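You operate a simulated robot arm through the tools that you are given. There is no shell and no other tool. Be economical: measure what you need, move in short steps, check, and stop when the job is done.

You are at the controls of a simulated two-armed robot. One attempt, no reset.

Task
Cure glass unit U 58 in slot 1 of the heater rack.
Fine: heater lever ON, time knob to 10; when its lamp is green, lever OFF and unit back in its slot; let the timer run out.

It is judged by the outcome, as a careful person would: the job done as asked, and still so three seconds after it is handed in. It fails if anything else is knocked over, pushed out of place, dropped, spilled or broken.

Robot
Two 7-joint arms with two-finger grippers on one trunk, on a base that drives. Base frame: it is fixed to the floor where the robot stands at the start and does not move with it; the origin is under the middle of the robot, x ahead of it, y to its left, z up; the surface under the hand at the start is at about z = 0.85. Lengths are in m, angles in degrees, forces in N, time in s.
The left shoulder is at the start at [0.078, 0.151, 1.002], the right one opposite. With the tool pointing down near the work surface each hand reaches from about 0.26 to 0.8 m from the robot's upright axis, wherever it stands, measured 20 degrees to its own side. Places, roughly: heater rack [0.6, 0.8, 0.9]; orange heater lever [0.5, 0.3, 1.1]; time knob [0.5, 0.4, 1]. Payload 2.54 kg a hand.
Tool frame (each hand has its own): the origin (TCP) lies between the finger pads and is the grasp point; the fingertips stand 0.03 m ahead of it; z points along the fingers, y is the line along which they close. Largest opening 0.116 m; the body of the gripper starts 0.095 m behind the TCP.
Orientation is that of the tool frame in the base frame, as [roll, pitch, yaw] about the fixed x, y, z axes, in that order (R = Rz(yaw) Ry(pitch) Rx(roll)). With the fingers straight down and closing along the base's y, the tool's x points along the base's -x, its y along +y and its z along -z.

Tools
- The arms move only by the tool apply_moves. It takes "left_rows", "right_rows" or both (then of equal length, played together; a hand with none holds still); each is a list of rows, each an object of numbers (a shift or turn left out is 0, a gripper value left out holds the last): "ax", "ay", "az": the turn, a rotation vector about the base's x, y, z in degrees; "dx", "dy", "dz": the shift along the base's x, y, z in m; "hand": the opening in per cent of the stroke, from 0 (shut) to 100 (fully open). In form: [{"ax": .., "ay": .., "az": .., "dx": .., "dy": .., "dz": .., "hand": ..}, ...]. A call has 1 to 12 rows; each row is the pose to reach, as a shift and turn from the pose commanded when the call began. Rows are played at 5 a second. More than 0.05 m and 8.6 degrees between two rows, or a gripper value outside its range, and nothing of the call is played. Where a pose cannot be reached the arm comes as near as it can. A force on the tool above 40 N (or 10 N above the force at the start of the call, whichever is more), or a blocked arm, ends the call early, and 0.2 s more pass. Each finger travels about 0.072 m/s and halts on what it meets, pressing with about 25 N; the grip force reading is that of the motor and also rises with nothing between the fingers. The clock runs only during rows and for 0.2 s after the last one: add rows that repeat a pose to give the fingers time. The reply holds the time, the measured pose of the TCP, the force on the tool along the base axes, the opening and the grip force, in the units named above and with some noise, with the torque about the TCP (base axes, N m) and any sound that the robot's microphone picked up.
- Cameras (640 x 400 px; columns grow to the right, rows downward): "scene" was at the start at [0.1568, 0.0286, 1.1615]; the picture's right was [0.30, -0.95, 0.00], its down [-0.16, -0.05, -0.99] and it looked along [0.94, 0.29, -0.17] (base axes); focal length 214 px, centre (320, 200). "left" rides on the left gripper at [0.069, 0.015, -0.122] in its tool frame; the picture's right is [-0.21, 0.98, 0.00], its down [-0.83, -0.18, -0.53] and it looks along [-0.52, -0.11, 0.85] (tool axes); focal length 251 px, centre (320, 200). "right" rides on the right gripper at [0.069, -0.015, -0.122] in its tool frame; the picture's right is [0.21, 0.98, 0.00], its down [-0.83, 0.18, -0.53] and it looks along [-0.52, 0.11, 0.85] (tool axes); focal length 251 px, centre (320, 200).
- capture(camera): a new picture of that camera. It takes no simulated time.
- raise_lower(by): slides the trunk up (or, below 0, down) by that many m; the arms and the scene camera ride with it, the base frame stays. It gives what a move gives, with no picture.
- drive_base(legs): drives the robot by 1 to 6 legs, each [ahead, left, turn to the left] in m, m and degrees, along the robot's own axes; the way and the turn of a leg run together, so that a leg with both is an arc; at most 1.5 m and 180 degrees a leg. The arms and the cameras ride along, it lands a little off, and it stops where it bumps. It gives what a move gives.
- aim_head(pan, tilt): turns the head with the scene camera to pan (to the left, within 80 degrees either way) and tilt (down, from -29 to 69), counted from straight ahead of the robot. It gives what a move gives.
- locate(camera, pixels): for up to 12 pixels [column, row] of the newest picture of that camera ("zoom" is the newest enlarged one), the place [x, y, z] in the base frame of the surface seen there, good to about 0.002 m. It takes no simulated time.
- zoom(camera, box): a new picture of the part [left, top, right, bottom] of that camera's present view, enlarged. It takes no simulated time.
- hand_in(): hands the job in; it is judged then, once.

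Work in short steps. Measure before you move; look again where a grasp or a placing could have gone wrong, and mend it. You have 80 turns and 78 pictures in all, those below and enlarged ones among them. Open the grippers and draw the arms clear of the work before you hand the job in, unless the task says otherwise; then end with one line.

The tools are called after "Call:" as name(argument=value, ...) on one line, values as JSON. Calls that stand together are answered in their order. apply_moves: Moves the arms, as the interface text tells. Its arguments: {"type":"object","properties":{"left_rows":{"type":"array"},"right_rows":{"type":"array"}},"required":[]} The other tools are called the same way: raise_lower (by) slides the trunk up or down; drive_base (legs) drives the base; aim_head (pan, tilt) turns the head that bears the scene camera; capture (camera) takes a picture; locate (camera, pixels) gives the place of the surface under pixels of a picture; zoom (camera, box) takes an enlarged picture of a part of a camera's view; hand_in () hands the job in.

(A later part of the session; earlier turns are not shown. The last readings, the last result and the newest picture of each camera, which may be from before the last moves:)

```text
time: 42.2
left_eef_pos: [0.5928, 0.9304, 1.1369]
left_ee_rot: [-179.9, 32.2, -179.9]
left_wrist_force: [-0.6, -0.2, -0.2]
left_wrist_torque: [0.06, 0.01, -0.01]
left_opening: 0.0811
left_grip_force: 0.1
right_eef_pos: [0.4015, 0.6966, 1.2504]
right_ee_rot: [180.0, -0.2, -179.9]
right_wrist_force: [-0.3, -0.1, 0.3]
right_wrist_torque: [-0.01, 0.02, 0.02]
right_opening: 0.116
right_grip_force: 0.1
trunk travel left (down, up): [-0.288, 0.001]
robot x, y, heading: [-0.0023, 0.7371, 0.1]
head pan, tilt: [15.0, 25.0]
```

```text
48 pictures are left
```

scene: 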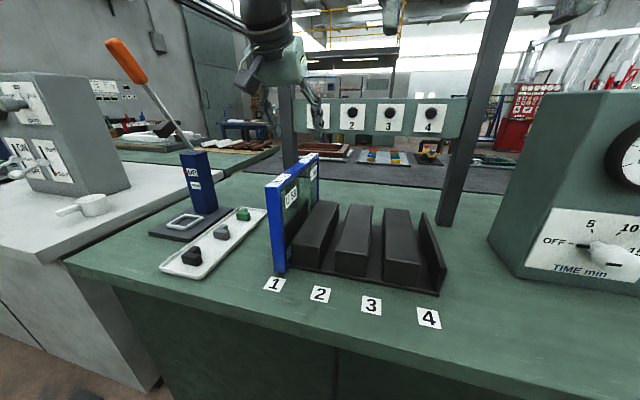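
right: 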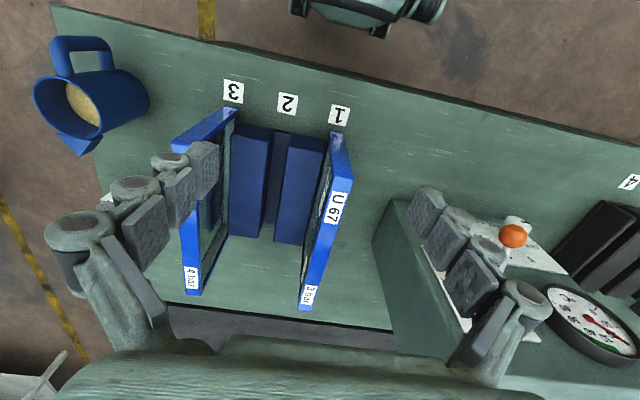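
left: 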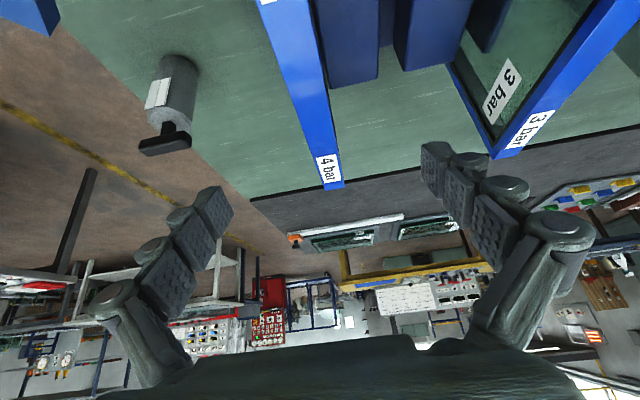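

The unit sits in heater slot 1. I draw the left hand back a little and look at the control box.

Call:
apply_moves(left_rows=[{"dx": -0.04, "dz": 0.01}, {"dx": -0.08, "dz": 0.02}, {"dx": -0.12, "dz": 0.03}, {"dx": -0.15, "dz": 0.03}])

Call:
aim_head(pan=-35, tilt=12)

Call:
zoom(camera="scene", box=[200, 110, 480, 290])

Call:
capture(camera="right")

```text
time: 43.2
left_eef_pos: [0.4441, 0.9307, 1.1645]
left_ee_rot: [-179.9, 32.1, -179.9]
left_wrist_force: [0.2, 0.3, -0.2]
left_wrist_torque: [-0.02, -0.04, 0.02]
left_opening: 0.0814
left_grip_force: 0.2
right_eef_pos: [0.4006, 0.6977, 1.251]
right_ee_rot: [-180.0, 0.1, -179.9]
right_wrist_force: [-0.1, 0.5, -0.6]
right_wrist_torque: [-0.02, -0.03, -0.04]
right_opening: 0.116
right_grip_force: 0.1
trunk travel left (down, up): [-0.288, 0.001]
robot x, y, heading: [-0.0042, 0.7355, 0.2]
head pan, tilt: [15.0, 25.0]
```

```text
time: 44.4
left_eef_pos: [0.4437, 0.9307, 1.1639]
left_ee_rot: [-179.9, 32.1, -179.9]
left_wrist_force: [-0.1, -0.1, 0.0]
left_wrist_torque: [-0.04, -0.02, 0.0]
left_opening: 0.0815
left_grip_force: 0.0
right_eef_pos: [0.4007, 0.698, 1.2498]
right_ee_rot: [179.9, 0.0, -179.9]
right_wrist_force: [0.0, 0.3, 0.2]
right_wrist_torque: [0.01, 0.02, 0.0]
right_opening: 0.1164
right_grip_force: 0.0
trunk travel left (down, up): [-0.288, 0.001]
robot x, y, heading: [0.0003, 0.735, 0.5]
head pan, tilt: [-35.0, 12.0]
```

```text
2.22 times, centred on (340, 200) of scene
```

zoom: 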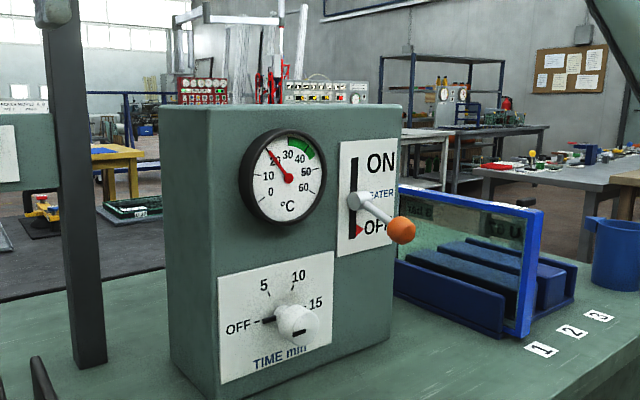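

```text
46 pictures are left
```

right: 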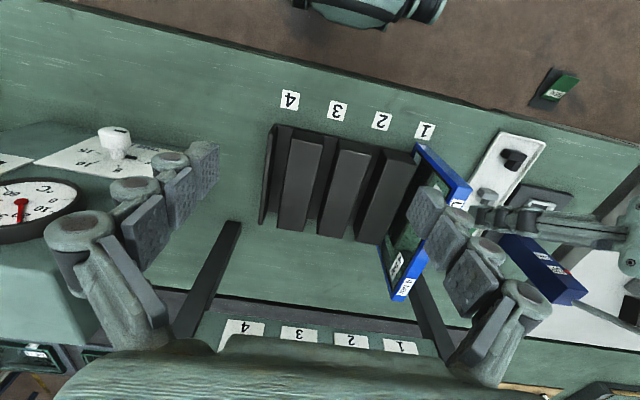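

I zoom further on the knob and the lever and locate their features.

Call:
zoom(camera="scene", box=[290, 220, 350, 280])

Call:
locate(camera="zoom", pixels=[[90, 250], [200, 80], [330, 45], [400, 180], [250, 240], [300, 220], [330, 250], [280, 300], [290, 170], [230, 180]])

Call:
zoom(camera="scene", box=[340, 165, 400, 225])

Call:
locate(camera="zoom", pixels=[[150, 60], [145, 280], [180, 220], [130, 220], [230, 250], [280, 270], [340, 330], [410, 310], [380, 290], [370, 350], [60, 250], [200, 250]])

```text
6.67 times, centred on (320, 250) of scene
```

zoom: 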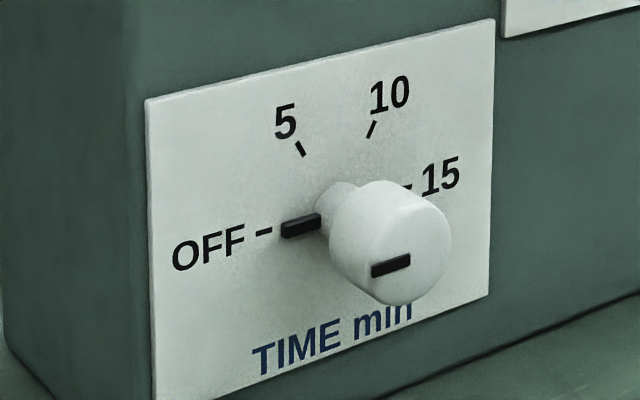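

```text
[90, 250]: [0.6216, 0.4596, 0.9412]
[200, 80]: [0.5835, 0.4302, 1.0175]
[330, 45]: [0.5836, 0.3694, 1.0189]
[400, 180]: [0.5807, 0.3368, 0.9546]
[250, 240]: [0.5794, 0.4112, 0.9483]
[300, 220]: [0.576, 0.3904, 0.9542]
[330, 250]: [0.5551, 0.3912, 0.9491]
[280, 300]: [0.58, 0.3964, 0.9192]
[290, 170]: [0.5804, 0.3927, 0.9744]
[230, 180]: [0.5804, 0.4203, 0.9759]
```

```text
6.67 times, centred on (370, 195) of scene
```

zoom: 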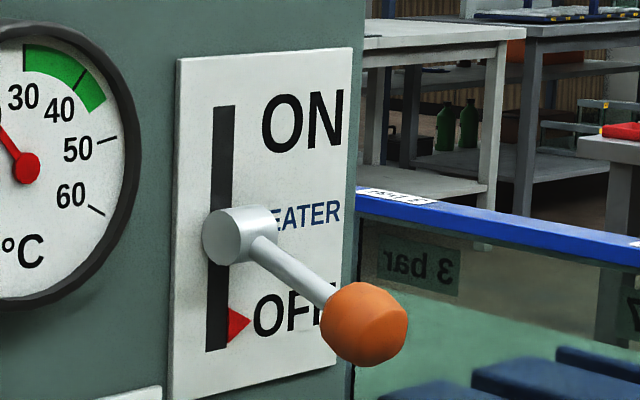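

```text
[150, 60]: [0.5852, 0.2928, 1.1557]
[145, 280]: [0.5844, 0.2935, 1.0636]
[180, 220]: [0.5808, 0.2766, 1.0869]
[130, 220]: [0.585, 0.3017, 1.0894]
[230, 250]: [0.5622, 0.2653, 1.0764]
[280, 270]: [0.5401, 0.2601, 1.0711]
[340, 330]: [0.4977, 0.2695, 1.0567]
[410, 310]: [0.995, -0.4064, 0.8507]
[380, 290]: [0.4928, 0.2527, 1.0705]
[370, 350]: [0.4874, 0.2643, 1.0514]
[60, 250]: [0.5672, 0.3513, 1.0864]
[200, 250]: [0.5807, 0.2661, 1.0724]
```

Lever hub at (0.57,0.258,1.083), ball at ≈(0.49,0.258,1.062); knob axis ≈ y 0.37, z 0.95, OFF→10 is about 120° clockwise. I bring the right hand to horizontal, in front of the lever.

Call:
apply_moves(right_rows=[{"ay": -8.2, "dy": -0.04, "dz": -0.015, "hand": 60}, {"ay": -16.4, "dy": -0.08, "dz": -0.03}, {"ay": -24.6, "dy": -0.12, "dz": -0.045}, {"ay": -32.8, "dy": -0.16, "dz": -0.06}, {"ay": -41, "dy": -0.2, "dz": -0.075}, {"ay": -49.2, "dy": -0.24, "dz": -0.09}, {"ay": -57.4, "dy": -0.28, "dz": -0.11}, {"ay": -65.6, "dy": -0.32, "dz": -0.13}, {"ay": -73.8, "dy": -0.36, "dz": -0.15}, {"ay": -82, "dy": -0.4, "dz": -0.17}, {"ay": -90, "dy": -0.44, "dz": -0.185}, {"ay": -90, "dy": -0.44, "dz": -0.185}])

Call:
capture(camera="right")

Call:
capture(camera="scene")

```text
time: 47.0
left_eef_pos: [0.4435, 0.929, 1.1631]
left_ee_rot: [-180.0, 32.1, -179.9]
left_wrist_force: [-0.1, -0.1, 0.5]
left_wrist_torque: [0.01, 0.03, -0.01]
left_opening: 0.0812
left_grip_force: 0.0
right_eef_pos: [0.4016, 0.2559, 1.067]
right_ee_rot: [-88.7, 89.8, -88.8]
right_wrist_force: [0.0, 0.2, -0.3]
right_wrist_torque: [0.02, 0.01, -0.01]
right_opening: 0.0697
right_grip_force: 0.0
right hand out of reach, approached as far as the arm can: row 8, 9
trunk travel left (down, up): [-0.288, 0.001]
robot x, y, heading: [-0.0031, 0.7362, -0.0]
head pan, tilt: [-35.0, 12.0]
```

```text
43 pictures are left
```

right: 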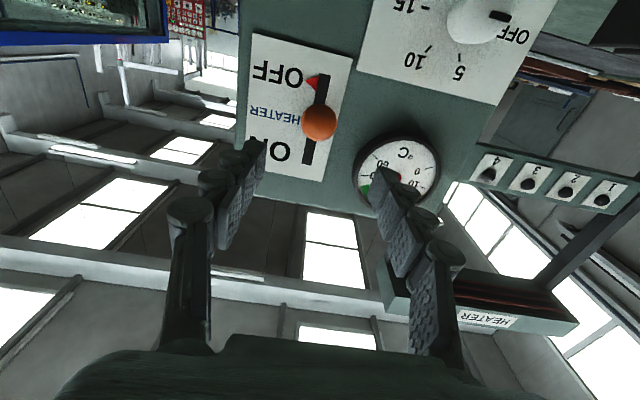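

```text
42 pictures are left
```

scene: 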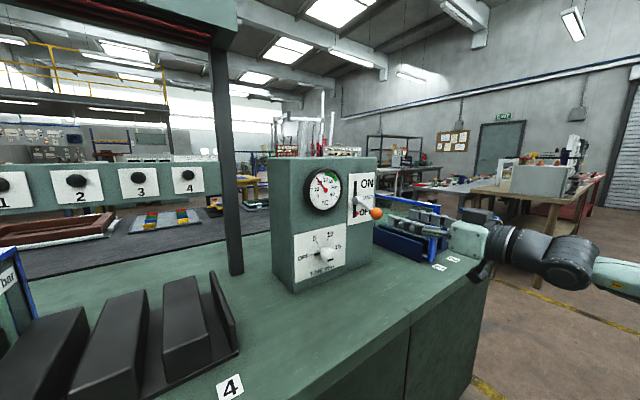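

The hand is horizontal at (0.402,0.256,1.067). I locate the ball, hub and knob from the right camera.

Call:
zoom(camera="right", box=[230, 0, 550, 200])

Call:
locate(camera="right", pixels=[[319, 122], [306, 122], [332, 122], [319, 137], [319, 108], [475, 15], [452, 18], [500, 16], [428, 50], [458, 58], [420, 12], [475, 35]])

```text
2.00 times, centred on (390, 100) of right
```

zoom: 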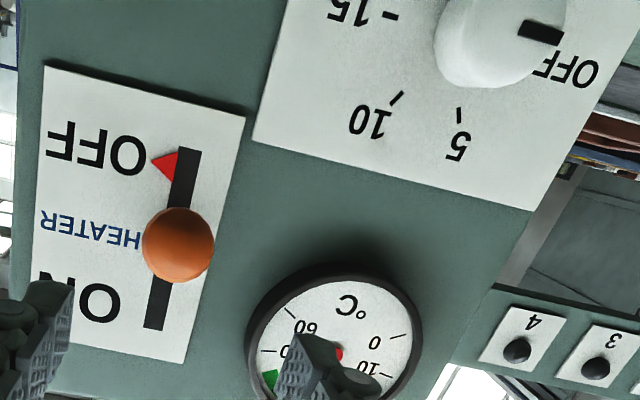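

```text
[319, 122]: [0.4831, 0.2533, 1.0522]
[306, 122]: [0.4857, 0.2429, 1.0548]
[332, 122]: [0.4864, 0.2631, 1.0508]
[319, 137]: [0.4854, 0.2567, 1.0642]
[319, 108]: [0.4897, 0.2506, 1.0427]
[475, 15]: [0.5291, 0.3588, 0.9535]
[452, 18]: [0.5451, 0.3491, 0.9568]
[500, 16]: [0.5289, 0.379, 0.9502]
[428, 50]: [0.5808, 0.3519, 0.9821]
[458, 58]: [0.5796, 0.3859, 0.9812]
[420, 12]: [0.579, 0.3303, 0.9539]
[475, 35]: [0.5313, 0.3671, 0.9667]
```

Ball centre ≈ (0.50, 0.254, 1.057). I advance the open hand around it.

Call:
apply_moves(right_rows=[{"dx": 0.03, "dz": -0.01, "dy": -0.002}, {"dx": 0.06, "dz": -0.01, "dy": -0.002}, {"dx": 0.09, "dz": -0.01, "dy": -0.002}, {"dx": 0.096, "dz": -0.01, "dy": -0.002}, {"dx": 0.096, "dz": -0.01, "dy": -0.002}])

Call:
zoom(camera="scene", box=[270, 140, 470, 300])

Call:
capture(camera="right")

```text
time: 48.2
left_eef_pos: [0.4434, 0.93, 1.1646]
left_ee_rot: [-180.0, 32.2, -179.9]
left_wrist_force: [0.3, 0.6, 0.2]
left_wrist_torque: [0.03, 0.01, 0.01]
left_opening: 0.0813
left_grip_force: 0.1
right_eef_pos: [0.4956, 0.2553, 1.055]
right_ee_rot: [-105.0, 89.9, -105.2]
right_wrist_force: [-0.2, 0.1, -0.2]
right_wrist_torque: [-0.04, 0.01, 0.02]
right_opening: 0.0697
right_grip_force: 0.1
trunk travel left (down, up): [-0.288, 0.001]
robot x, y, heading: [-0.003, 0.7385, -0.2]
head pan, tilt: [-35.0, 12.0]
```

```text
2.50 times, centred on (370, 220) of scene
```

zoom: 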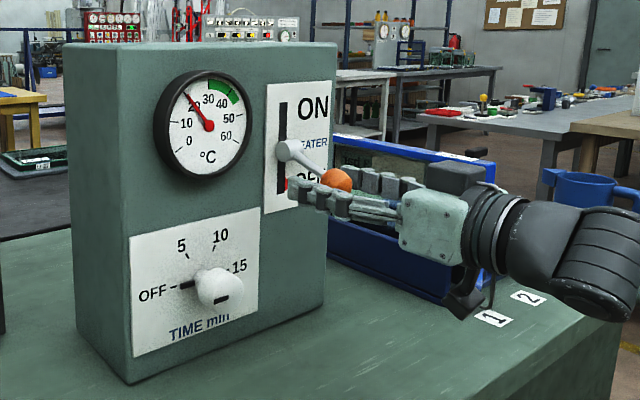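

```text
39 pictures are left
```

right: 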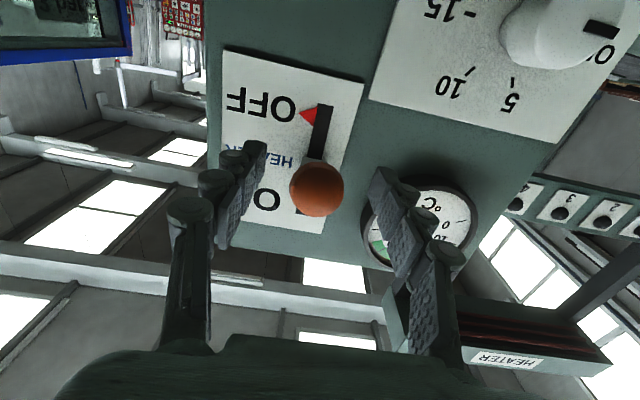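

The ball is between the fingers. I close on it gently.

Call:
apply_moves(right_rows=[{"hand": 40}, {"hand": 25}, {"hand": 20}, {"hand": 20}])

```text
time: 49.2
left_eef_pos: [0.4437, 0.9289, 1.165]
left_ee_rot: [-179.9, 32.2, -179.9]
left_wrist_force: [-0.7, 0.4, -0.1]
left_wrist_torque: [0.0, -0.04, -0.01]
left_opening: 0.0813
left_grip_force: 0.2
right_eef_pos: [0.4964, 0.2539, 1.0539]
right_ee_rot: [80.5, 90.0, 80.3]
right_wrist_force: [2.1, -7.7, 2.2]
right_wrist_torque: [0.01, 0.04, -0.05]
right_opening: 0.0296
right_grip_force: 44.8
trunk travel left (down, up): [-0.288, 0.001]
robot x, y, heading: [-0.0085, 0.7355, 0.1]
head pan, tilt: [-35.0, 12.0]
```

Gripped at 0.030 m. I lift along the arc to the ON side.

Call:
apply_moves(right_rows=[{"dx": -0.003, "dy": -0.002, "dz": 0.012}, {"dx": -0.005, "dy": -0.002, "dz": 0.026}, {"dx": -0.004, "dy": -0.002, "dz": 0.04}, {"dx": -0.001, "dy": -0.002, "dz": 0.053}, {"dx": -0.001, "dy": -0.002, "dz": 0.053}])

Call:
zoom(camera="scene", box=[270, 140, 470, 300])

```text
time: 50.4
left_eef_pos: [0.445, 0.9301, 1.1639]
left_ee_rot: [-180.0, 31.9, -179.9]
left_wrist_force: [-0.4, 0.5, 0.0]
left_wrist_torque: [0.01, 0.03, -0.04]
left_opening: 0.0812
left_grip_force: 0.1
right_eef_pos: [0.4949, 0.2539, 1.1063]
right_ee_rot: [160.4, 89.8, 160.3]
right_wrist_force: [-8.6, -0.7, -14.5]
right_wrist_torque: [-0.09, 1.24, -0.03]
right_opening: 0.0295
right_grip_force: 45.3
trunk travel left (down, up): [-0.288, 0.001]
robot x, y, heading: [-0.003, 0.7336, 0.1]
head pan, tilt: [-35.0, 12.0]
```

```text
2.50 times, centred on (370, 220) of scene
```

zoom: 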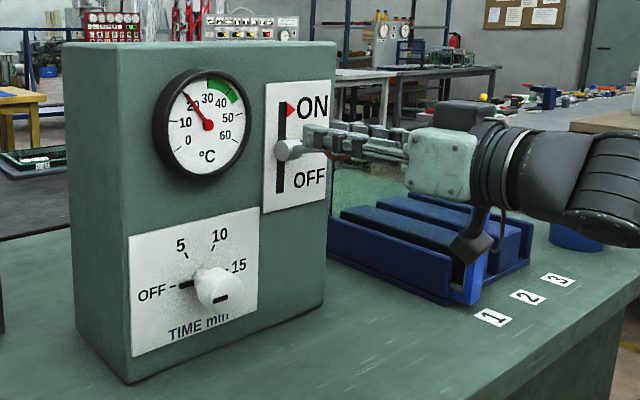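

The arrow now sits at ON. I release and back off, then shift in front of the knob with −60° roll.

Call:
apply_moves(right_rows=[{"dz": -0.001, "hand": 40}, {"dz": -0.001, "hand": 50}, {"dz": -0.001, "hand": 55}, {"dx": -0.04, "hand": 55}, {"dx": -0.08, "hand": 55}, {"dx": -0.09, "hand": 55}])

Call:
apply_moves(right_rows=[{"dy": 0.014, "dz": -0.02, "ax": -8}, {"dy": 0.028, "dz": -0.04, "ax": -16}, {"dy": 0.042, "dz": -0.06, "ax": -24}, {"dy": 0.056, "dz": -0.08, "ax": -32}, {"dy": 0.07, "dz": -0.1, "ax": -40}, {"dy": 0.084, "dz": -0.12, "ax": -48}, {"dy": 0.1, "dz": -0.14, "ax": -56}, {"dy": 0.114, "dz": -0.15, "ax": -60}, {"dy": 0.114, "dz": -0.15, "ax": -60}])

Call:
capture(camera="right")

Call:
zoom(camera="scene", box=[230, 140, 470, 320])

```text
time: 51.8
left_eef_pos: [0.4447, 0.9303, 1.165]
left_ee_rot: [-180.0, 32.2, -179.9]
left_wrist_force: [0.2, -0.6, -0.2]
left_wrist_torque: [0.02, -0.02, -0.01]
left_opening: 0.0809
left_grip_force: 0.1
right_eef_pos: [0.4067, 0.2563, 1.1098]
right_ee_rot: [-81.0, 89.9, -81.0]
right_wrist_force: [0.0, -0.2, 0.4]
right_wrist_torque: [-0.01, 0.02, -0.02]
right_opening: 0.0639
right_grip_force: 0.1
trunk travel left (down, up): [-0.288, 0.001]
robot x, y, heading: [-0.0013, 0.7358, 0.3]
head pan, tilt: [-35.0, 12.0]
```

```text
time: 53.8
left_eef_pos: [0.4441, 0.9309, 1.1641]
left_ee_rot: [-179.9, 32.1, -179.8]
left_wrist_force: [0.4, 0.1, 0.0]
left_wrist_torque: [-0.02, 0.02, 0.03]
left_opening: 0.0811
left_grip_force: 0.1
right_eef_pos: [0.4308, 0.3009, 1.0314]
right_ee_rot: [-90.3, 30.1, -90.0]
right_wrist_force: [0.7, -0.9, 0.2]
right_wrist_torque: [0.03, 0.03, 0.0]
right_opening: 0.0638
right_grip_force: 0.1
right hand out of reach, approached as far as the arm can: row 3, 4, 5, 6, 7, 8, 9
trunk travel left (down, up): [-0.288, 0.001]
robot x, y, heading: [-0.005, 0.7329, 0.2]
head pan, tilt: [-35.0, 12.0]
```

```text
37 pictures are left
```

right: 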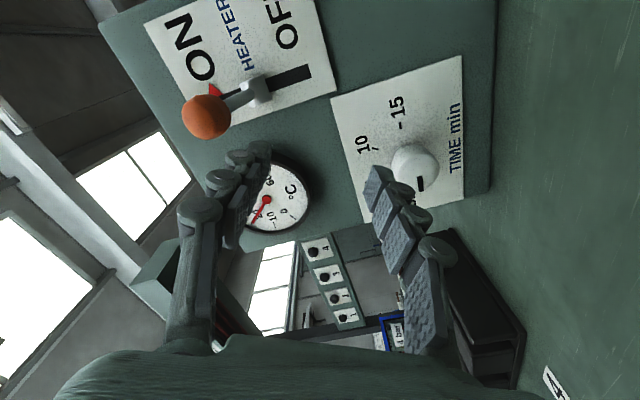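

```text
2.22 times, centred on (350, 230) of scene
```

zoom: 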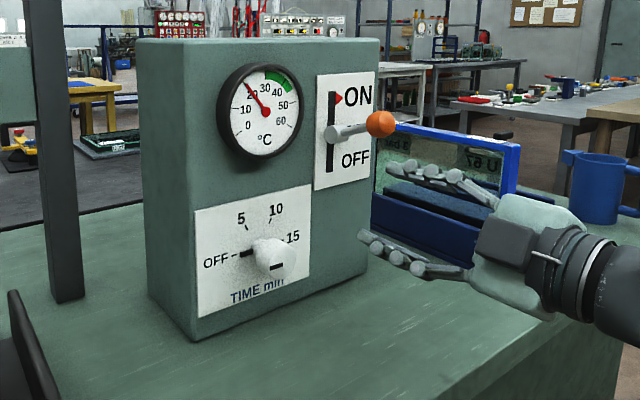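

The hand got the roll but is too close to the shoulder to reach the knob. I back the base up 0.15 m (both hands are clear) and continue.

Call:
drive_base(legs=[[-0.15, 0, 0]])

Call:
apply_moves(right_rows=[{"dx": 0.03, "dy": 0.015, "dz": -0.015}, {"dx": 0.06, "dy": 0.03, "dz": -0.03}, {"dx": 0.09, "dy": 0.045, "dz": -0.045}, {"dx": 0.12, "dy": 0.06, "dz": -0.06}, {"dx": 0.13, "dy": 0.068, "dz": -0.077}, {"dx": 0.13, "dy": 0.068, "dz": -0.077}])

Call:
capture(camera="right")

Call:
capture(camera="scene")

```text
time: 55.2
left_eef_pos: [0.2916, 0.9305, 1.1646]
left_ee_rot: [-179.9, 32.2, -179.8]
left_wrist_force: [-1.0, 0.7, -0.3]
left_wrist_torque: [0.0, -0.03, 0.01]
left_opening: 0.0813
left_grip_force: 0.1
right_eef_pos: [0.2803, 0.302, 1.0311]
right_ee_rot: [-90.3, 30.1, -90.0]
right_wrist_force: [-0.5, -1.0, 0.3]
right_wrist_torque: [0.04, 0.0, -0.01]
right_opening: 0.0638
right_grip_force: 0.1
trunk travel left (down, up): [-0.288, 0.001]
robot x, y, heading: [-0.1546, 0.7409, 0.1]
head pan, tilt: [-35.0, 12.0]
```

```text
time: 56.6
left_eef_pos: [0.2945, 0.9299, 1.1625]
left_ee_rot: [180.0, 31.9, -179.8]
left_wrist_force: [1.0, -0.4, -0.9]
left_wrist_torque: [0.04, 0.05, 0.01]
left_opening: 0.0813
left_grip_force: 0.0
right_eef_pos: [0.3816, 0.3457, 1.0349]
right_ee_rot: [-91.9, 33.0, -90.2]
right_wrist_force: [2.3, 0.5, -0.3]
right_wrist_torque: [-0.01, -0.02, 0.03]
right_opening: 0.0638
right_grip_force: 0.1
right hand out of reach, approached as far as the arm can: row 1, 2, 3, 4, 5, 6
trunk travel left (down, up): [-0.288, 0.001]
robot x, y, heading: [-0.1543, 0.7376, 0.2]
head pan, tilt: [-35.0, 12.0]
```

```text
35 pictures are left
```

right: 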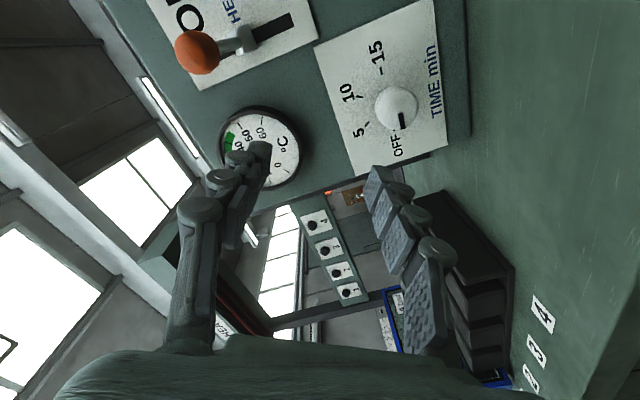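

```text
34 pictures are left
```

scene: 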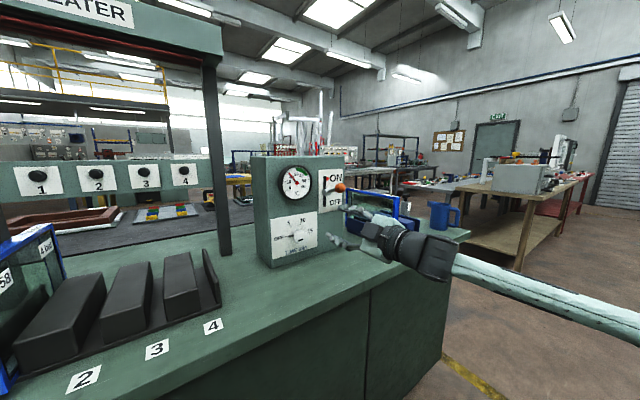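

Roll −60 appears to be at a joint limit. I go back to roll 0 in front of the knob, and will try the positive-roll side.

Call:
apply_moves(right_rows=[{"ax": 8, "dx": 0.005, "dz": -0.01}, {"ax": 16, "dx": 0.01, "dy": 0.005, "dz": -0.02}, {"ax": 24, "dx": 0.02, "dy": 0.01, "dz": -0.03}, {"ax": 32, "dx": 0.03, "dy": 0.015, "dz": -0.045}, {"ax": 40, "dx": 0.04, "dy": 0.02, "dz": -0.06}, {"ax": 48, "dx": 0.05, "dy": 0.022, "dz": -0.075}, {"ax": 56, "dx": 0.06, "dy": 0.022, "dz": -0.083}, {"ax": 57, "dx": 0.06, "dy": 0.022, "dz": -0.083}])

Call:
apply_moves(right_rows=[{"ax": 8}, {"ax": 16}, {"ax": 24}, {"ax": 32}, {"ax": 40}, {"ax": 48}, {"ax": 54}, {"ax": 60}])

```text
time: 58.4
left_eef_pos: [0.2927, 0.9319, 1.164]
left_ee_rot: [-179.9, 32.1, -179.8]
left_wrist_force: [0.1, -0.2, -0.4]
left_wrist_torque: [0.0, 0.03, 0.0]
left_opening: 0.0813
left_grip_force: 0.2
right_eef_pos: [0.4012, 0.3305, 0.987]
right_ee_rot: [162.5, 89.6, 164.3]
right_wrist_force: [-0.4, -0.2, -0.1]
right_wrist_torque: [0.0, 0.02, 0.0]
right_opening: 0.0637
right_grip_force: 0.1
right hand out of reach, approached as far as the arm can: row 3, 4, 5, 6, 7, 8
trunk travel left (down, up): [-0.288, 0.001]
robot x, y, heading: [-0.1515, 0.7377, -0.3]
head pan, tilt: [-35.0, 12.0]
```

```text
time: 60.2
left_eef_pos: [0.2938, 0.9313, 1.1647]
left_ee_rot: [-179.9, 32.1, -179.8]
left_wrist_force: [-0.7, 0.6, 0.1]
left_wrist_torque: [0.0, 0.0, 0.01]
left_opening: 0.081
left_grip_force: 0.1
right_eef_pos: [0.3921, 0.3314, 0.9888]
right_ee_rot: [88.6, 29.9, 90.5]
right_wrist_force: [0.4, 0.3, 0.6]
right_wrist_torque: [0.02, 0.04, -0.01]
right_opening: 0.0637
right_grip_force: 0.1
right hand out of reach, approached as far as the arm can: row 6, 7, 8
trunk travel left (down, up): [-0.288, 0.001]
robot x, y, heading: [-0.155, 0.7373, 0.1]
head pan, tilt: [-35.0, 12.0]
```

Still too folded; I back off another 0.15 m and retry (left hand is well clear).

Call:
drive_base(legs=[[-0.15, 0, 0]])

Call:
apply_moves(right_rows=[{"ax": -8, "dx": 0.04, "dz": -0.005}, {"ax": -16, "dx": 0.08, "dy": 0.005, "dz": -0.01}, {"ax": -24, "dx": 0.12, "dy": 0.01, "dz": -0.015}, {"ax": -32, "dx": 0.15, "dy": 0.02, "dz": -0.02}, {"ax": -40, "dx": 0.18, "dy": 0.03, "dz": -0.025}, {"ax": -48, "dx": 0.2, "dy": 0.037, "dz": -0.03}, {"ax": -56, "dx": 0.2, "dy": 0.037, "dz": -0.037}, {"ax": -60, "dx": 0.2, "dy": 0.037, "dz": -0.037}, {"ax": -60, "dx": 0.2, "dy": 0.037, "dz": -0.037}])

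```text
time: 61.6
left_eef_pos: [0.1452, 0.9313, 1.1649]
left_ee_rot: [-179.9, 32.2, -179.6]
left_wrist_force: [0.3, -0.2, -0.4]
left_wrist_torque: [0.0, 0.0, 0.01]
left_opening: 0.0811
left_grip_force: 0.0
right_eef_pos: [0.246, 0.3331, 0.9902]
right_ee_rot: [88.6, 29.9, 90.6]
right_wrist_force: [-0.3, 0.0, 0.0]
right_wrist_torque: [0.02, -0.01, -0.02]
right_opening: 0.0638
right_grip_force: 0.2
trunk travel left (down, up): [-0.288, 0.001]
robot x, y, heading: [-0.3019, 0.7357, 0.3]
head pan, tilt: [-35.0, 12.0]
```

```text
time: 63.6
left_eef_pos: [0.1457, 0.9312, 1.1645]
left_ee_rot: [-179.8, 32.1, -179.7]
left_wrist_force: [-0.8, 1.1, 0.3]
left_wrist_torque: [0.0, 0.02, -0.02]
left_opening: 0.0815
left_grip_force: 0.2
right_eef_pos: [0.2926, 0.3071, 1.0117]
right_ee_rot: [-173.2, 89.3, -171.4]
right_wrist_force: [-1.5, -1.1, -0.3]
right_wrist_torque: [0.0, 0.0, 0.02]
right_opening: 0.0641
right_grip_force: 0.1
right hand out of reach, approached as far as the arm can: row 1, 2, 3, 4, 5, 6, 7, 8, 9
trunk travel left (down, up): [-0.288, 0.001]
robot x, y, heading: [-0.2972, 0.7369, 0.1]
head pan, tilt: [-35.0, 12.0]
```

Odd; I look at how the right arm is configured.

Call:
aim_head(pan=-45, tilt=25)

Call:
capture(camera="scene")

```text
time: 64.3
left_eef_pos: [0.1454, 0.9329, 1.1636]
left_ee_rot: [-179.9, 32.1, -179.6]
left_wrist_force: [-0.1, 0.2, 0.1]
left_wrist_torque: [-0.01, 0.03, 0.0]
left_opening: 0.0813
left_grip_force: 0.0
right_eef_pos: [0.2925, 0.3069, 1.0114]
right_ee_rot: [-178.5, 89.3, -176.8]
right_wrist_force: [0.8, 0.2, 0.2]
right_wrist_torque: [0.0, -0.04, 0.0]
right_opening: 0.0635
right_grip_force: 0.0
trunk travel left (down, up): [-0.288, 0.001]
robot x, y, heading: [-0.2994, 0.7365, 0.0]
head pan, tilt: [-45.0, 25.0]
```

```text
33 pictures are left
```

scene: 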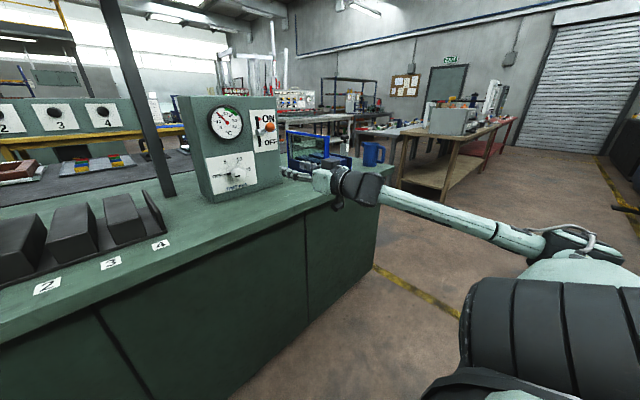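

The elbow-out posture limits a horizontal hand here. Turning about the knob's x-axis also works with a pitched (45°) hand, so I pitch the hand to 45°, pull it back, and re-station the base a bit to the right.

Call:
apply_moves(right_rows=[{"ay": 8, "dx": -0.02, "dz": 0.02}, {"ay": 16, "dx": -0.04, "dz": 0.04}, {"ay": 24, "dx": -0.07, "dz": 0.06}, {"ay": 32, "dx": -0.1, "dz": 0.08}, {"ay": 40, "dx": -0.13, "dz": 0.1}, {"ay": 45, "dx": -0.15, "dz": 0.1}, {"ay": 45, "dx": -0.15, "dz": 0.1}])

Call:
drive_base(legs=[[0, -0.1, 0], [0.24, 0, 0]])

Call:
aim_head(pan=-30, tilt=15)

Call:
capture(camera="scene")

```text
time: 65.9
left_eef_pos: [0.1448, 0.9307, 1.1645]
left_ee_rot: [-179.8, 32.1, -179.6]
left_wrist_force: [0.2, 0.1, -0.6]
left_wrist_torque: [0.0, -0.02, 0.01]
left_opening: 0.081
left_grip_force: 0.0
right_eef_pos: [0.1547, 0.3086, 1.1134]
right_ee_rot: [178.2, 44.3, -179.9]
right_wrist_force: [-0.2, -0.6, -0.5]
right_wrist_torque: [0.03, 0.0, -0.03]
right_opening: 0.0634
right_grip_force: 0.1
trunk travel left (down, up): [-0.288, 0.001]
robot x, y, heading: [-0.3009, 0.7362, 0.3]
head pan, tilt: [-45.0, 25.0]
```

```text
time: 68.9
left_eef_pos: [0.3828, 0.8303, 1.164]
left_ee_rot: [-179.9, 32.1, -179.6]
left_wrist_force: [0.4, 0.4, 0.4]
left_wrist_torque: [0.02, 0.03, 0.02]
left_opening: 0.0813
left_grip_force: 0.1
right_eef_pos: [0.3914, 0.2089, 1.1131]
right_ee_rot: [178.3, 44.5, -179.9]
right_wrist_force: [0.2, -0.2, 0.2]
right_wrist_torque: [-0.03, -0.02, 0.0]
right_opening: 0.0639
right_grip_force: 0.0
trunk travel left (down, up): [-0.288, 0.001]
robot x, y, heading: [-0.0632, 0.636, 0.7]
head pan, tilt: [-45.0, 25.0]
```

```text
time: 69.7
left_eef_pos: [0.3829, 0.8315, 1.165]
left_ee_rot: [-179.9, 32.1, -179.6]
left_wrist_force: [-0.4, 0.3, -1.2]
left_wrist_torque: [0.0, 0.04, 0.0]
left_opening: 0.0813
left_grip_force: 0.1
right_eef_pos: [0.3921, 0.2084, 1.1133]
right_ee_rot: [178.3, 44.4, -179.8]
right_wrist_force: [0.0, 0.1, 0.0]
right_wrist_torque: [-0.03, 0.0, 0.04]
right_opening: 0.0637
right_grip_force: 0.0
trunk travel left (down, up): [-0.288, 0.001]
robot x, y, heading: [-0.0631, 0.633, 0.4]
head pan, tilt: [-30.0, 15.0]
```

```text
32 pictures are left
```

scene: 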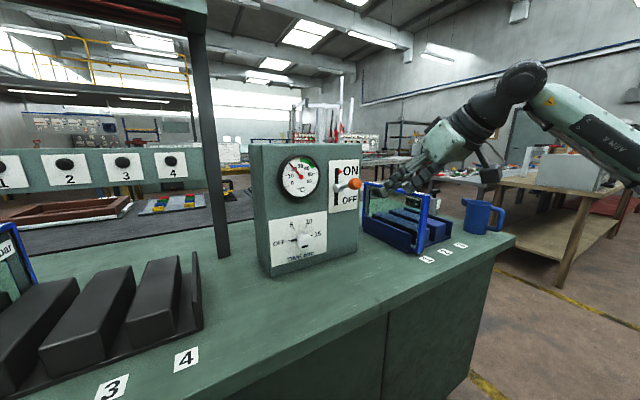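

Now I move to in front of the knob at roll 0 (pitch 45°), then roll −60° there.

Call:
apply_moves(right_rows=[{"dy": 0.04, "dz": -0.015, "dx": 0.0}, {"dy": 0.08, "dz": -0.03}, {"dy": 0.12, "dz": -0.045}, {"dy": 0.16, "dz": -0.06, "dx": 0.02}, {"dy": 0.16, "dz": -0.075, "dx": 0.04}, {"dy": 0.16, "dz": -0.085, "dx": 0.06}, {"dy": 0.16, "dz": -0.085, "dx": 0.06}])

Call:
apply_moves(right_rows=[{"ax": -8}, {"ax": -16}, {"ax": -24}, {"ax": -32}, {"ax": -40}, {"ax": -48}, {"ax": -54}, {"ax": -58}, {"ax": -58}])

Call:
capture(camera="scene")

Call:
capture(camera="right")

```text
time: 71.3
left_eef_pos: [0.3816, 0.8314, 1.1636]
left_ee_rot: [-179.9, 32.1, -179.7]
left_wrist_force: [0.6, 0.5, -0.6]
left_wrist_torque: [-0.02, -0.03, 0.03]
left_opening: 0.0813
left_grip_force: 0.1
right_eef_pos: [0.4516, 0.3668, 1.0266]
right_ee_rot: [178.3, 44.5, -179.9]
right_wrist_force: [0.4, 0.0, 0.6]
right_wrist_torque: [0.01, 0.0, -0.02]
right_opening: 0.0641
right_grip_force: 0.1
trunk travel left (down, up): [-0.288, 0.001]
robot x, y, heading: [-0.0624, 0.6366, 0.5]
head pan, tilt: [-30.0, 15.0]
```

```text
time: 73.3
left_eef_pos: [0.3829, 0.8301, 1.1637]
left_ee_rot: [-180.0, 32.1, -179.5]
left_wrist_force: [-0.2, -0.6, 0.2]
left_wrist_torque: [0.02, -0.01, 0.03]
left_opening: 0.0812
left_grip_force: 0.1
right_eef_pos: [0.4528, 0.3682, 1.0282]
right_ee_rot: [-115.7, 21.6, -140.1]
right_wrist_force: [-0.2, 1.0, 0.2]
right_wrist_torque: [-0.01, 0.0, -0.02]
right_opening: 0.0637
right_grip_force: 0.1
trunk travel left (down, up): [-0.288, 0.001]
robot x, y, heading: [-0.0646, 0.6341, 0.7]
head pan, tilt: [-30.0, 15.0]
```

```text
31 pictures are left
```

scene: 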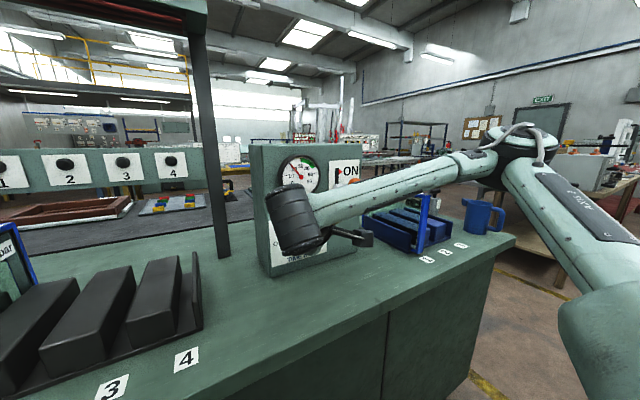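

```text
30 pictures are left
```

right: 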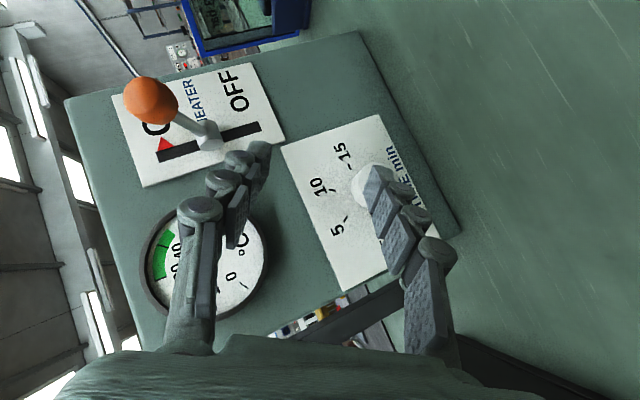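

Roll −58° works with this posture. Knob axis: y 0.369, z 0.952 (ticks: 10 at 60° up-right), so OFF→10 = 120°. I move to a pre-grasp 0.09 m back along the tool axis, then look.

Call:
apply_moves(right_rows=[{"dx": 0.0, "dy": 0.028, "dz": -0.015, "hand": 68}, {"dx": 0.01, "dy": 0.055, "dz": -0.03}, {"dx": 0.021, "dy": 0.055, "dz": -0.042}, {"dx": 0.021, "dy": 0.055, "dz": -0.042}])

Call:
capture(camera="right")

```text
time: 74.3
left_eef_pos: [0.3813, 0.8305, 1.1641]
left_ee_rot: [-180.0, 32.1, -179.6]
left_wrist_force: [0.0, -1.0, 0.8]
left_wrist_torque: [0.01, 0.0, 0.02]
left_opening: 0.0814
left_grip_force: 0.0
right_eef_pos: [0.4733, 0.4229, 0.9845]
right_ee_rot: [-115.7, 21.7, -140.3]
right_wrist_force: [0.9, -0.5, -0.5]
right_wrist_torque: [-0.04, -0.01, -0.02]
right_opening: 0.0791
right_grip_force: 0.0
trunk travel left (down, up): [-0.288, 0.001]
robot x, y, heading: [-0.0621, 0.6388, 0.5]
head pan, tilt: [-30.0, 15.0]
```

```text
29 pictures are left
```

right: 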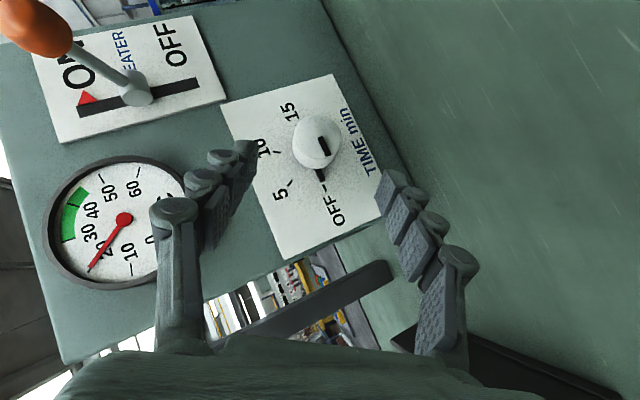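

The knob (317,143) lies between the finger tracks. I measure its rim and the ticks.

Call:
locate(camera="right", pixels=[[323, 143], [297, 143], [338, 143], [317, 120], [317, 162], [305, 128], [332, 158], [277, 152], [290, 183], [326, 184], [300, 122], [318, 176]])

```text
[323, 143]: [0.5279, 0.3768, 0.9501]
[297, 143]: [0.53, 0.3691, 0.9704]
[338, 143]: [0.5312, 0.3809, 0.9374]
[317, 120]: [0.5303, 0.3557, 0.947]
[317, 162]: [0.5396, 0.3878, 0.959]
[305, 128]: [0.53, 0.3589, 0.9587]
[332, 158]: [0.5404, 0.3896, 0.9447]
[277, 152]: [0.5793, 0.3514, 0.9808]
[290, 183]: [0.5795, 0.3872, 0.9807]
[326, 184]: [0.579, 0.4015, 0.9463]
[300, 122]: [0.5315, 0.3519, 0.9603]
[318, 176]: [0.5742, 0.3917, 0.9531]
```

Knob centre (y 0.3695, z 0.951), radius 0.02. I advance onto it.

Call:
apply_moves(right_rows=[{"dx": 0.021, "dy": -0.018, "dz": -0.011}, {"dx": 0.042, "dy": -0.036, "dz": -0.022}, {"dx": 0.064, "dy": -0.0536, "dz": -0.0335}, {"dx": 0.064, "dy": -0.0536, "dz": -0.0335}])

Call:
capture(camera="right")

Call:
capture(camera="scene")

```text
time: 75.3
left_eef_pos: [0.3816, 0.8312, 1.1649]
left_ee_rot: [-179.9, 32.1, -179.5]
left_wrist_force: [0.2, 0.4, -0.1]
left_wrist_torque: [0.02, -0.03, -0.02]
left_opening: 0.0813
left_grip_force: 0.2
right_eef_pos: [0.5375, 0.3715, 0.9517]
right_ee_rot: [-115.7, 21.8, -140.2]
right_wrist_force: [-1.1, -0.3, -1.1]
right_wrist_torque: [-0.03, 0.01, 0.0]
right_opening: 0.0792
right_grip_force: 0.1
trunk travel left (down, up): [-0.288, 0.001]
robot x, y, heading: [-0.0636, 0.6299, 0.6]
head pan, tilt: [-30.0, 15.0]
```

```text
28 pictures are left
```

right: 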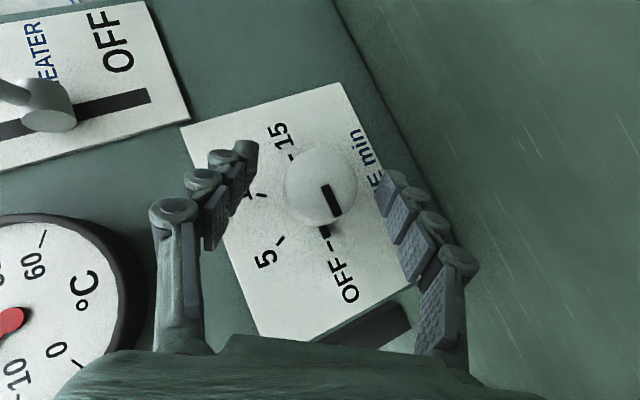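

```text
27 pictures are left
```

scene: 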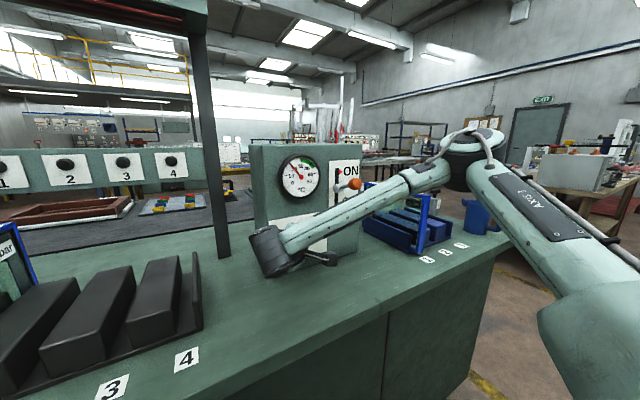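

Knob is centred between the pads. I close on it.

Call:
apply_moves(right_rows=[{"hand": 45, "dy": -0.001}, {"hand": 30, "dy": -0.001}, {"hand": 20, "dy": -0.001}, {"hand": 10, "dy": -0.001}, {"hand": 10, "dy": -0.001}])

Call:
apply_moves(right_rows=[{"ax": 7}, {"ax": 14}, {"ax": 21}, {"ax": 28}, {"ax": 35}, {"ax": 42}, {"ax": 42}])

Call:
capture(camera="right")

```text
time: 76.5
left_eef_pos: [0.3828, 0.831, 1.1644]
left_ee_rot: [-179.9, 32.1, -179.6]
left_wrist_force: [-0.1, 0.0, 0.6]
left_wrist_torque: [0.04, -0.02, -0.02]
left_opening: 0.0812
left_grip_force: 0.1
right_eef_pos: [0.5374, 0.3705, 0.9503]
right_ee_rot: [-115.9, 21.7, -140.2]
right_wrist_force: [-1.2, 1.8, -3.6]
right_wrist_torque: [0.0, -0.86, -0.18]
right_opening: 0.0407
right_grip_force: 44.5
trunk travel left (down, up): [-0.288, 0.001]
robot x, y, heading: [-0.0648, 0.6346, 0.4]
head pan, tilt: [-30.0, 15.0]
```

```text
time: 78.1
left_eef_pos: [0.3826, 0.832, 1.1633]
left_ee_rot: [-179.9, 32.2, -179.6]
left_wrist_force: [0.1, 0.4, 0.1]
left_wrist_torque: [-0.01, 0.0, 0.04]
left_opening: 0.0811
left_grip_force: 0.2
right_eef_pos: [0.537, 0.3686, 0.9518]
right_ee_rot: [-159.8, 42.2, -164.9]
right_wrist_force: [2.5, 6.1, -7.6]
right_wrist_torque: [0.07, -0.28, -0.33]
right_opening: 0.0403
right_grip_force: 44.8
trunk travel left (down, up): [-0.288, 0.001]
robot x, y, heading: [-0.0651, 0.6355, 0.4]
head pan, tilt: [-30.0, 15.0]
```

```text
26 pictures are left
```

right: 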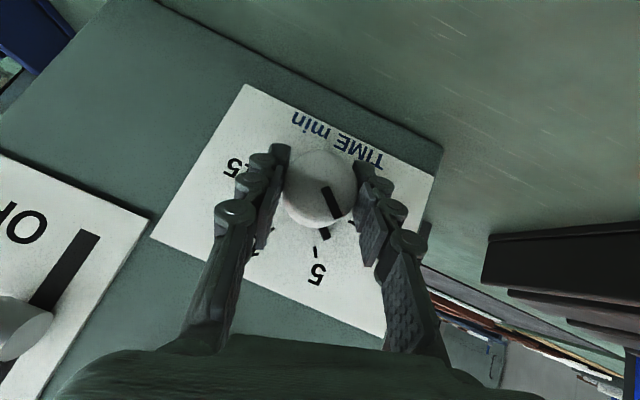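

The knob follows (pointer near 5 now). I continue by 70°.

Call:
apply_moves(right_rows=[{"ax": 7}, {"ax": 14}, {"ax": 21}, {"ax": 28}, {"ax": 35}, {"ax": 42}, {"ax": 49}, {"ax": 56}, {"ax": 63}, {"ax": 70}, {"ax": 70}])

Call:
capture(camera="right")

```text
time: 80.5
left_eef_pos: [0.3819, 0.8296, 1.1644]
left_ee_rot: [-180.0, 32.1, -179.8]
left_wrist_force: [0.6, -0.4, -0.5]
left_wrist_torque: [0.01, 0.01, 0.01]
left_opening: 0.0811
left_grip_force: 0.0
right_eef_pos: [0.5374, 0.367, 0.9529]
right_ee_rot: [115.9, 24.1, 141.6]
right_wrist_force: [-3.3, -8.3, -10.1]
right_wrist_torque: [-0.04, 0.88, -0.35]
right_opening: 0.0405
right_grip_force: 45.3
trunk travel left (down, up): [-0.288, 0.001]
robot x, y, heading: [-0.0624, 0.6332, 0.4]
head pan, tilt: [-30.0, 15.0]
```

```text
25 pictures are left
```

right: 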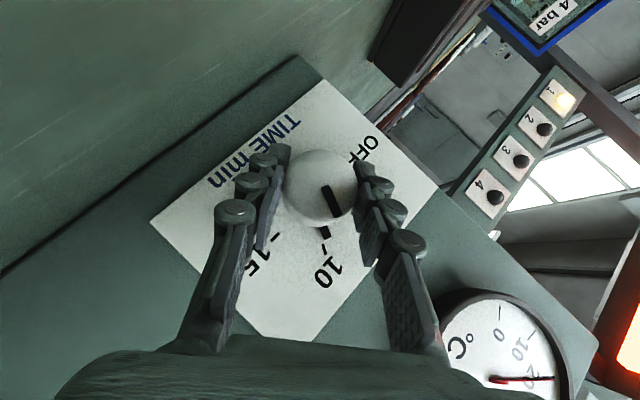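

Lamp 1 is lit amber and the pointer is near 10. I zoom to judge the remainder.

Call:
zoom(camera="right", box=[270, 160, 390, 300])

Call:
locate(camera="zoom", pixels=[[320, 100], [325, 165], [330, 200], [335, 235], [330, 230]])

```text
2.86 times, centred on (330, 230) of right
```

zoom: 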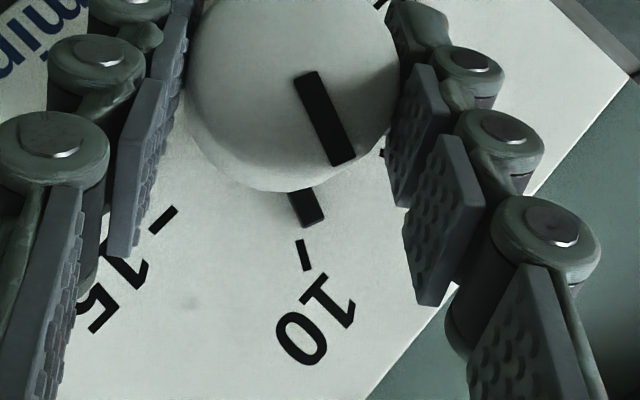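

```text
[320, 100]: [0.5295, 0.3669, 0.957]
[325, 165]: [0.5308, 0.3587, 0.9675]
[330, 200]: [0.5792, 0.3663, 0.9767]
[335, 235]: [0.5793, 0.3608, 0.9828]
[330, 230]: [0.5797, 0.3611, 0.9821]
```

Call:
locate(camera="zoom", pixels=[[307, 78], [341, 156], [309, 208], [299, 196], [318, 218], [303, 245], [306, 268], [152, 232]])

```text
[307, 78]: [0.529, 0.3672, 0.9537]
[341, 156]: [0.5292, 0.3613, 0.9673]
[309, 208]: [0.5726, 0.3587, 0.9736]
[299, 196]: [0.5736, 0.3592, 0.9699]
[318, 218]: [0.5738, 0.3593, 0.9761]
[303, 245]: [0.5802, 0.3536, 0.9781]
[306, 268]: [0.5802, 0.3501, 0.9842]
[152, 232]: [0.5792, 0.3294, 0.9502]
```

The pointer is at ~24° right of vertical, the 10 tick at 30°: 6° more is needed.

Call:
apply_moves(right_rows=[{"ax": 3}, {"ax": 6}, {"ax": 6.5}, {"ax": 6.5}])

Call:
zoom(camera="right", box=[270, 160, 390, 300])

Call:
locate(camera="zoom", pixels=[[307, 78], [341, 156], [309, 208], [299, 196], [318, 218], [325, 250], [320, 245]])

```text
time: 81.5
left_eef_pos: [0.3824, 0.8295, 1.1647]
left_ee_rot: [180.0, 32.1, -179.8]
left_wrist_force: [-0.3, -0.1, -0.1]
left_wrist_torque: [0.01, 0.01, -0.01]
left_opening: 0.0813
left_grip_force: 0.0
right_eef_pos: [0.537, 0.366, 0.9508]
right_ee_rot: [110.3, 20.0, 139.4]
right_wrist_force: [-7.1, -12.3, -14.1]
right_wrist_torque: [0.0, 0.73, -0.37]
right_opening: 0.0403
right_grip_force: 45.7
trunk travel left (down, up): [-0.288, 0.001]
robot x, y, heading: [-0.065, 0.638, 0.4]
head pan, tilt: [-30.0, 15.0]
```

```text
2.86 times, centred on (330, 230) of right
```

zoom: 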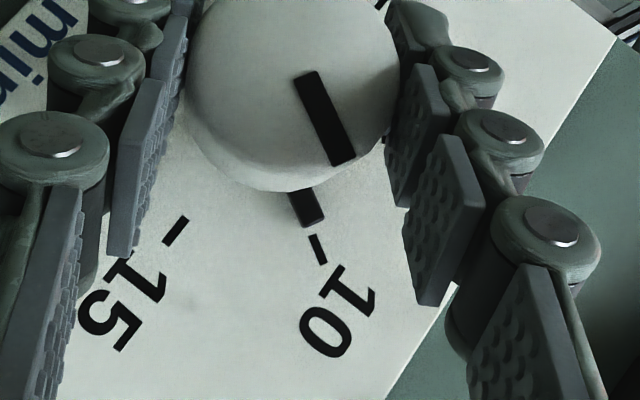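

```text
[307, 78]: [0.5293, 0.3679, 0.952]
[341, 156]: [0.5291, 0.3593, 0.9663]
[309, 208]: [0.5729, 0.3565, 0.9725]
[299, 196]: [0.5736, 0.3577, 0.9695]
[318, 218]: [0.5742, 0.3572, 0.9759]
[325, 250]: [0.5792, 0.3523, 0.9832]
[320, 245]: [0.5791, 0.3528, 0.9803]
```

Mark now at 31°, aligned with 10. I release and retreat along the tool axis.

Call:
apply_moves(right_rows=[{"hand": 40}, {"hand": 55}, {"hand": 68}, {"hand": 68}, {"dx": -0.028, "dy": -0.0244, "dz": 0.0144}, {"dx": -0.056, "dy": -0.0488, "dz": 0.0288}, {"dx": -0.08, "dy": -0.06, "dz": 0.036}, {"dx": -0.1, "dy": -0.06, "dz": 0.036}])

Call:
zoom(camera="scene", box=[0, 120, 400, 320])

```text
time: 83.3
left_eef_pos: [0.3813, 0.8316, 1.1639]
left_ee_rot: [-179.9, 32.1, -179.6]
left_wrist_force: [-0.1, 0.3, 0.2]
left_wrist_torque: [0.0, 0.0, -0.02]
left_opening: 0.0813
left_grip_force: 0.1
right_eef_pos: [0.4364, 0.3063, 0.9885]
right_ee_rot: [110.3, 20.2, 139.6]
right_wrist_force: [-0.3, 0.3, 0.0]
right_wrist_torque: [-0.02, -0.01, 0.01]
right_opening: 0.079
right_grip_force: 0.1
trunk travel left (down, up): [-0.288, 0.001]
robot x, y, heading: [-0.0655, 0.638, 0.2]
head pan, tilt: [-30.0, 15.0]
```

```text
1.60 times, centred on (200, 220) of scene
```

zoom: 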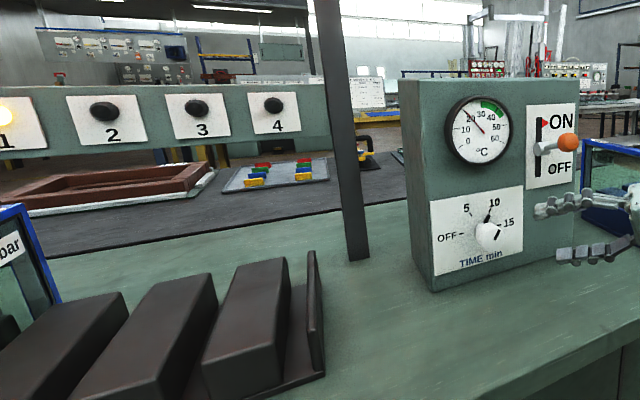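

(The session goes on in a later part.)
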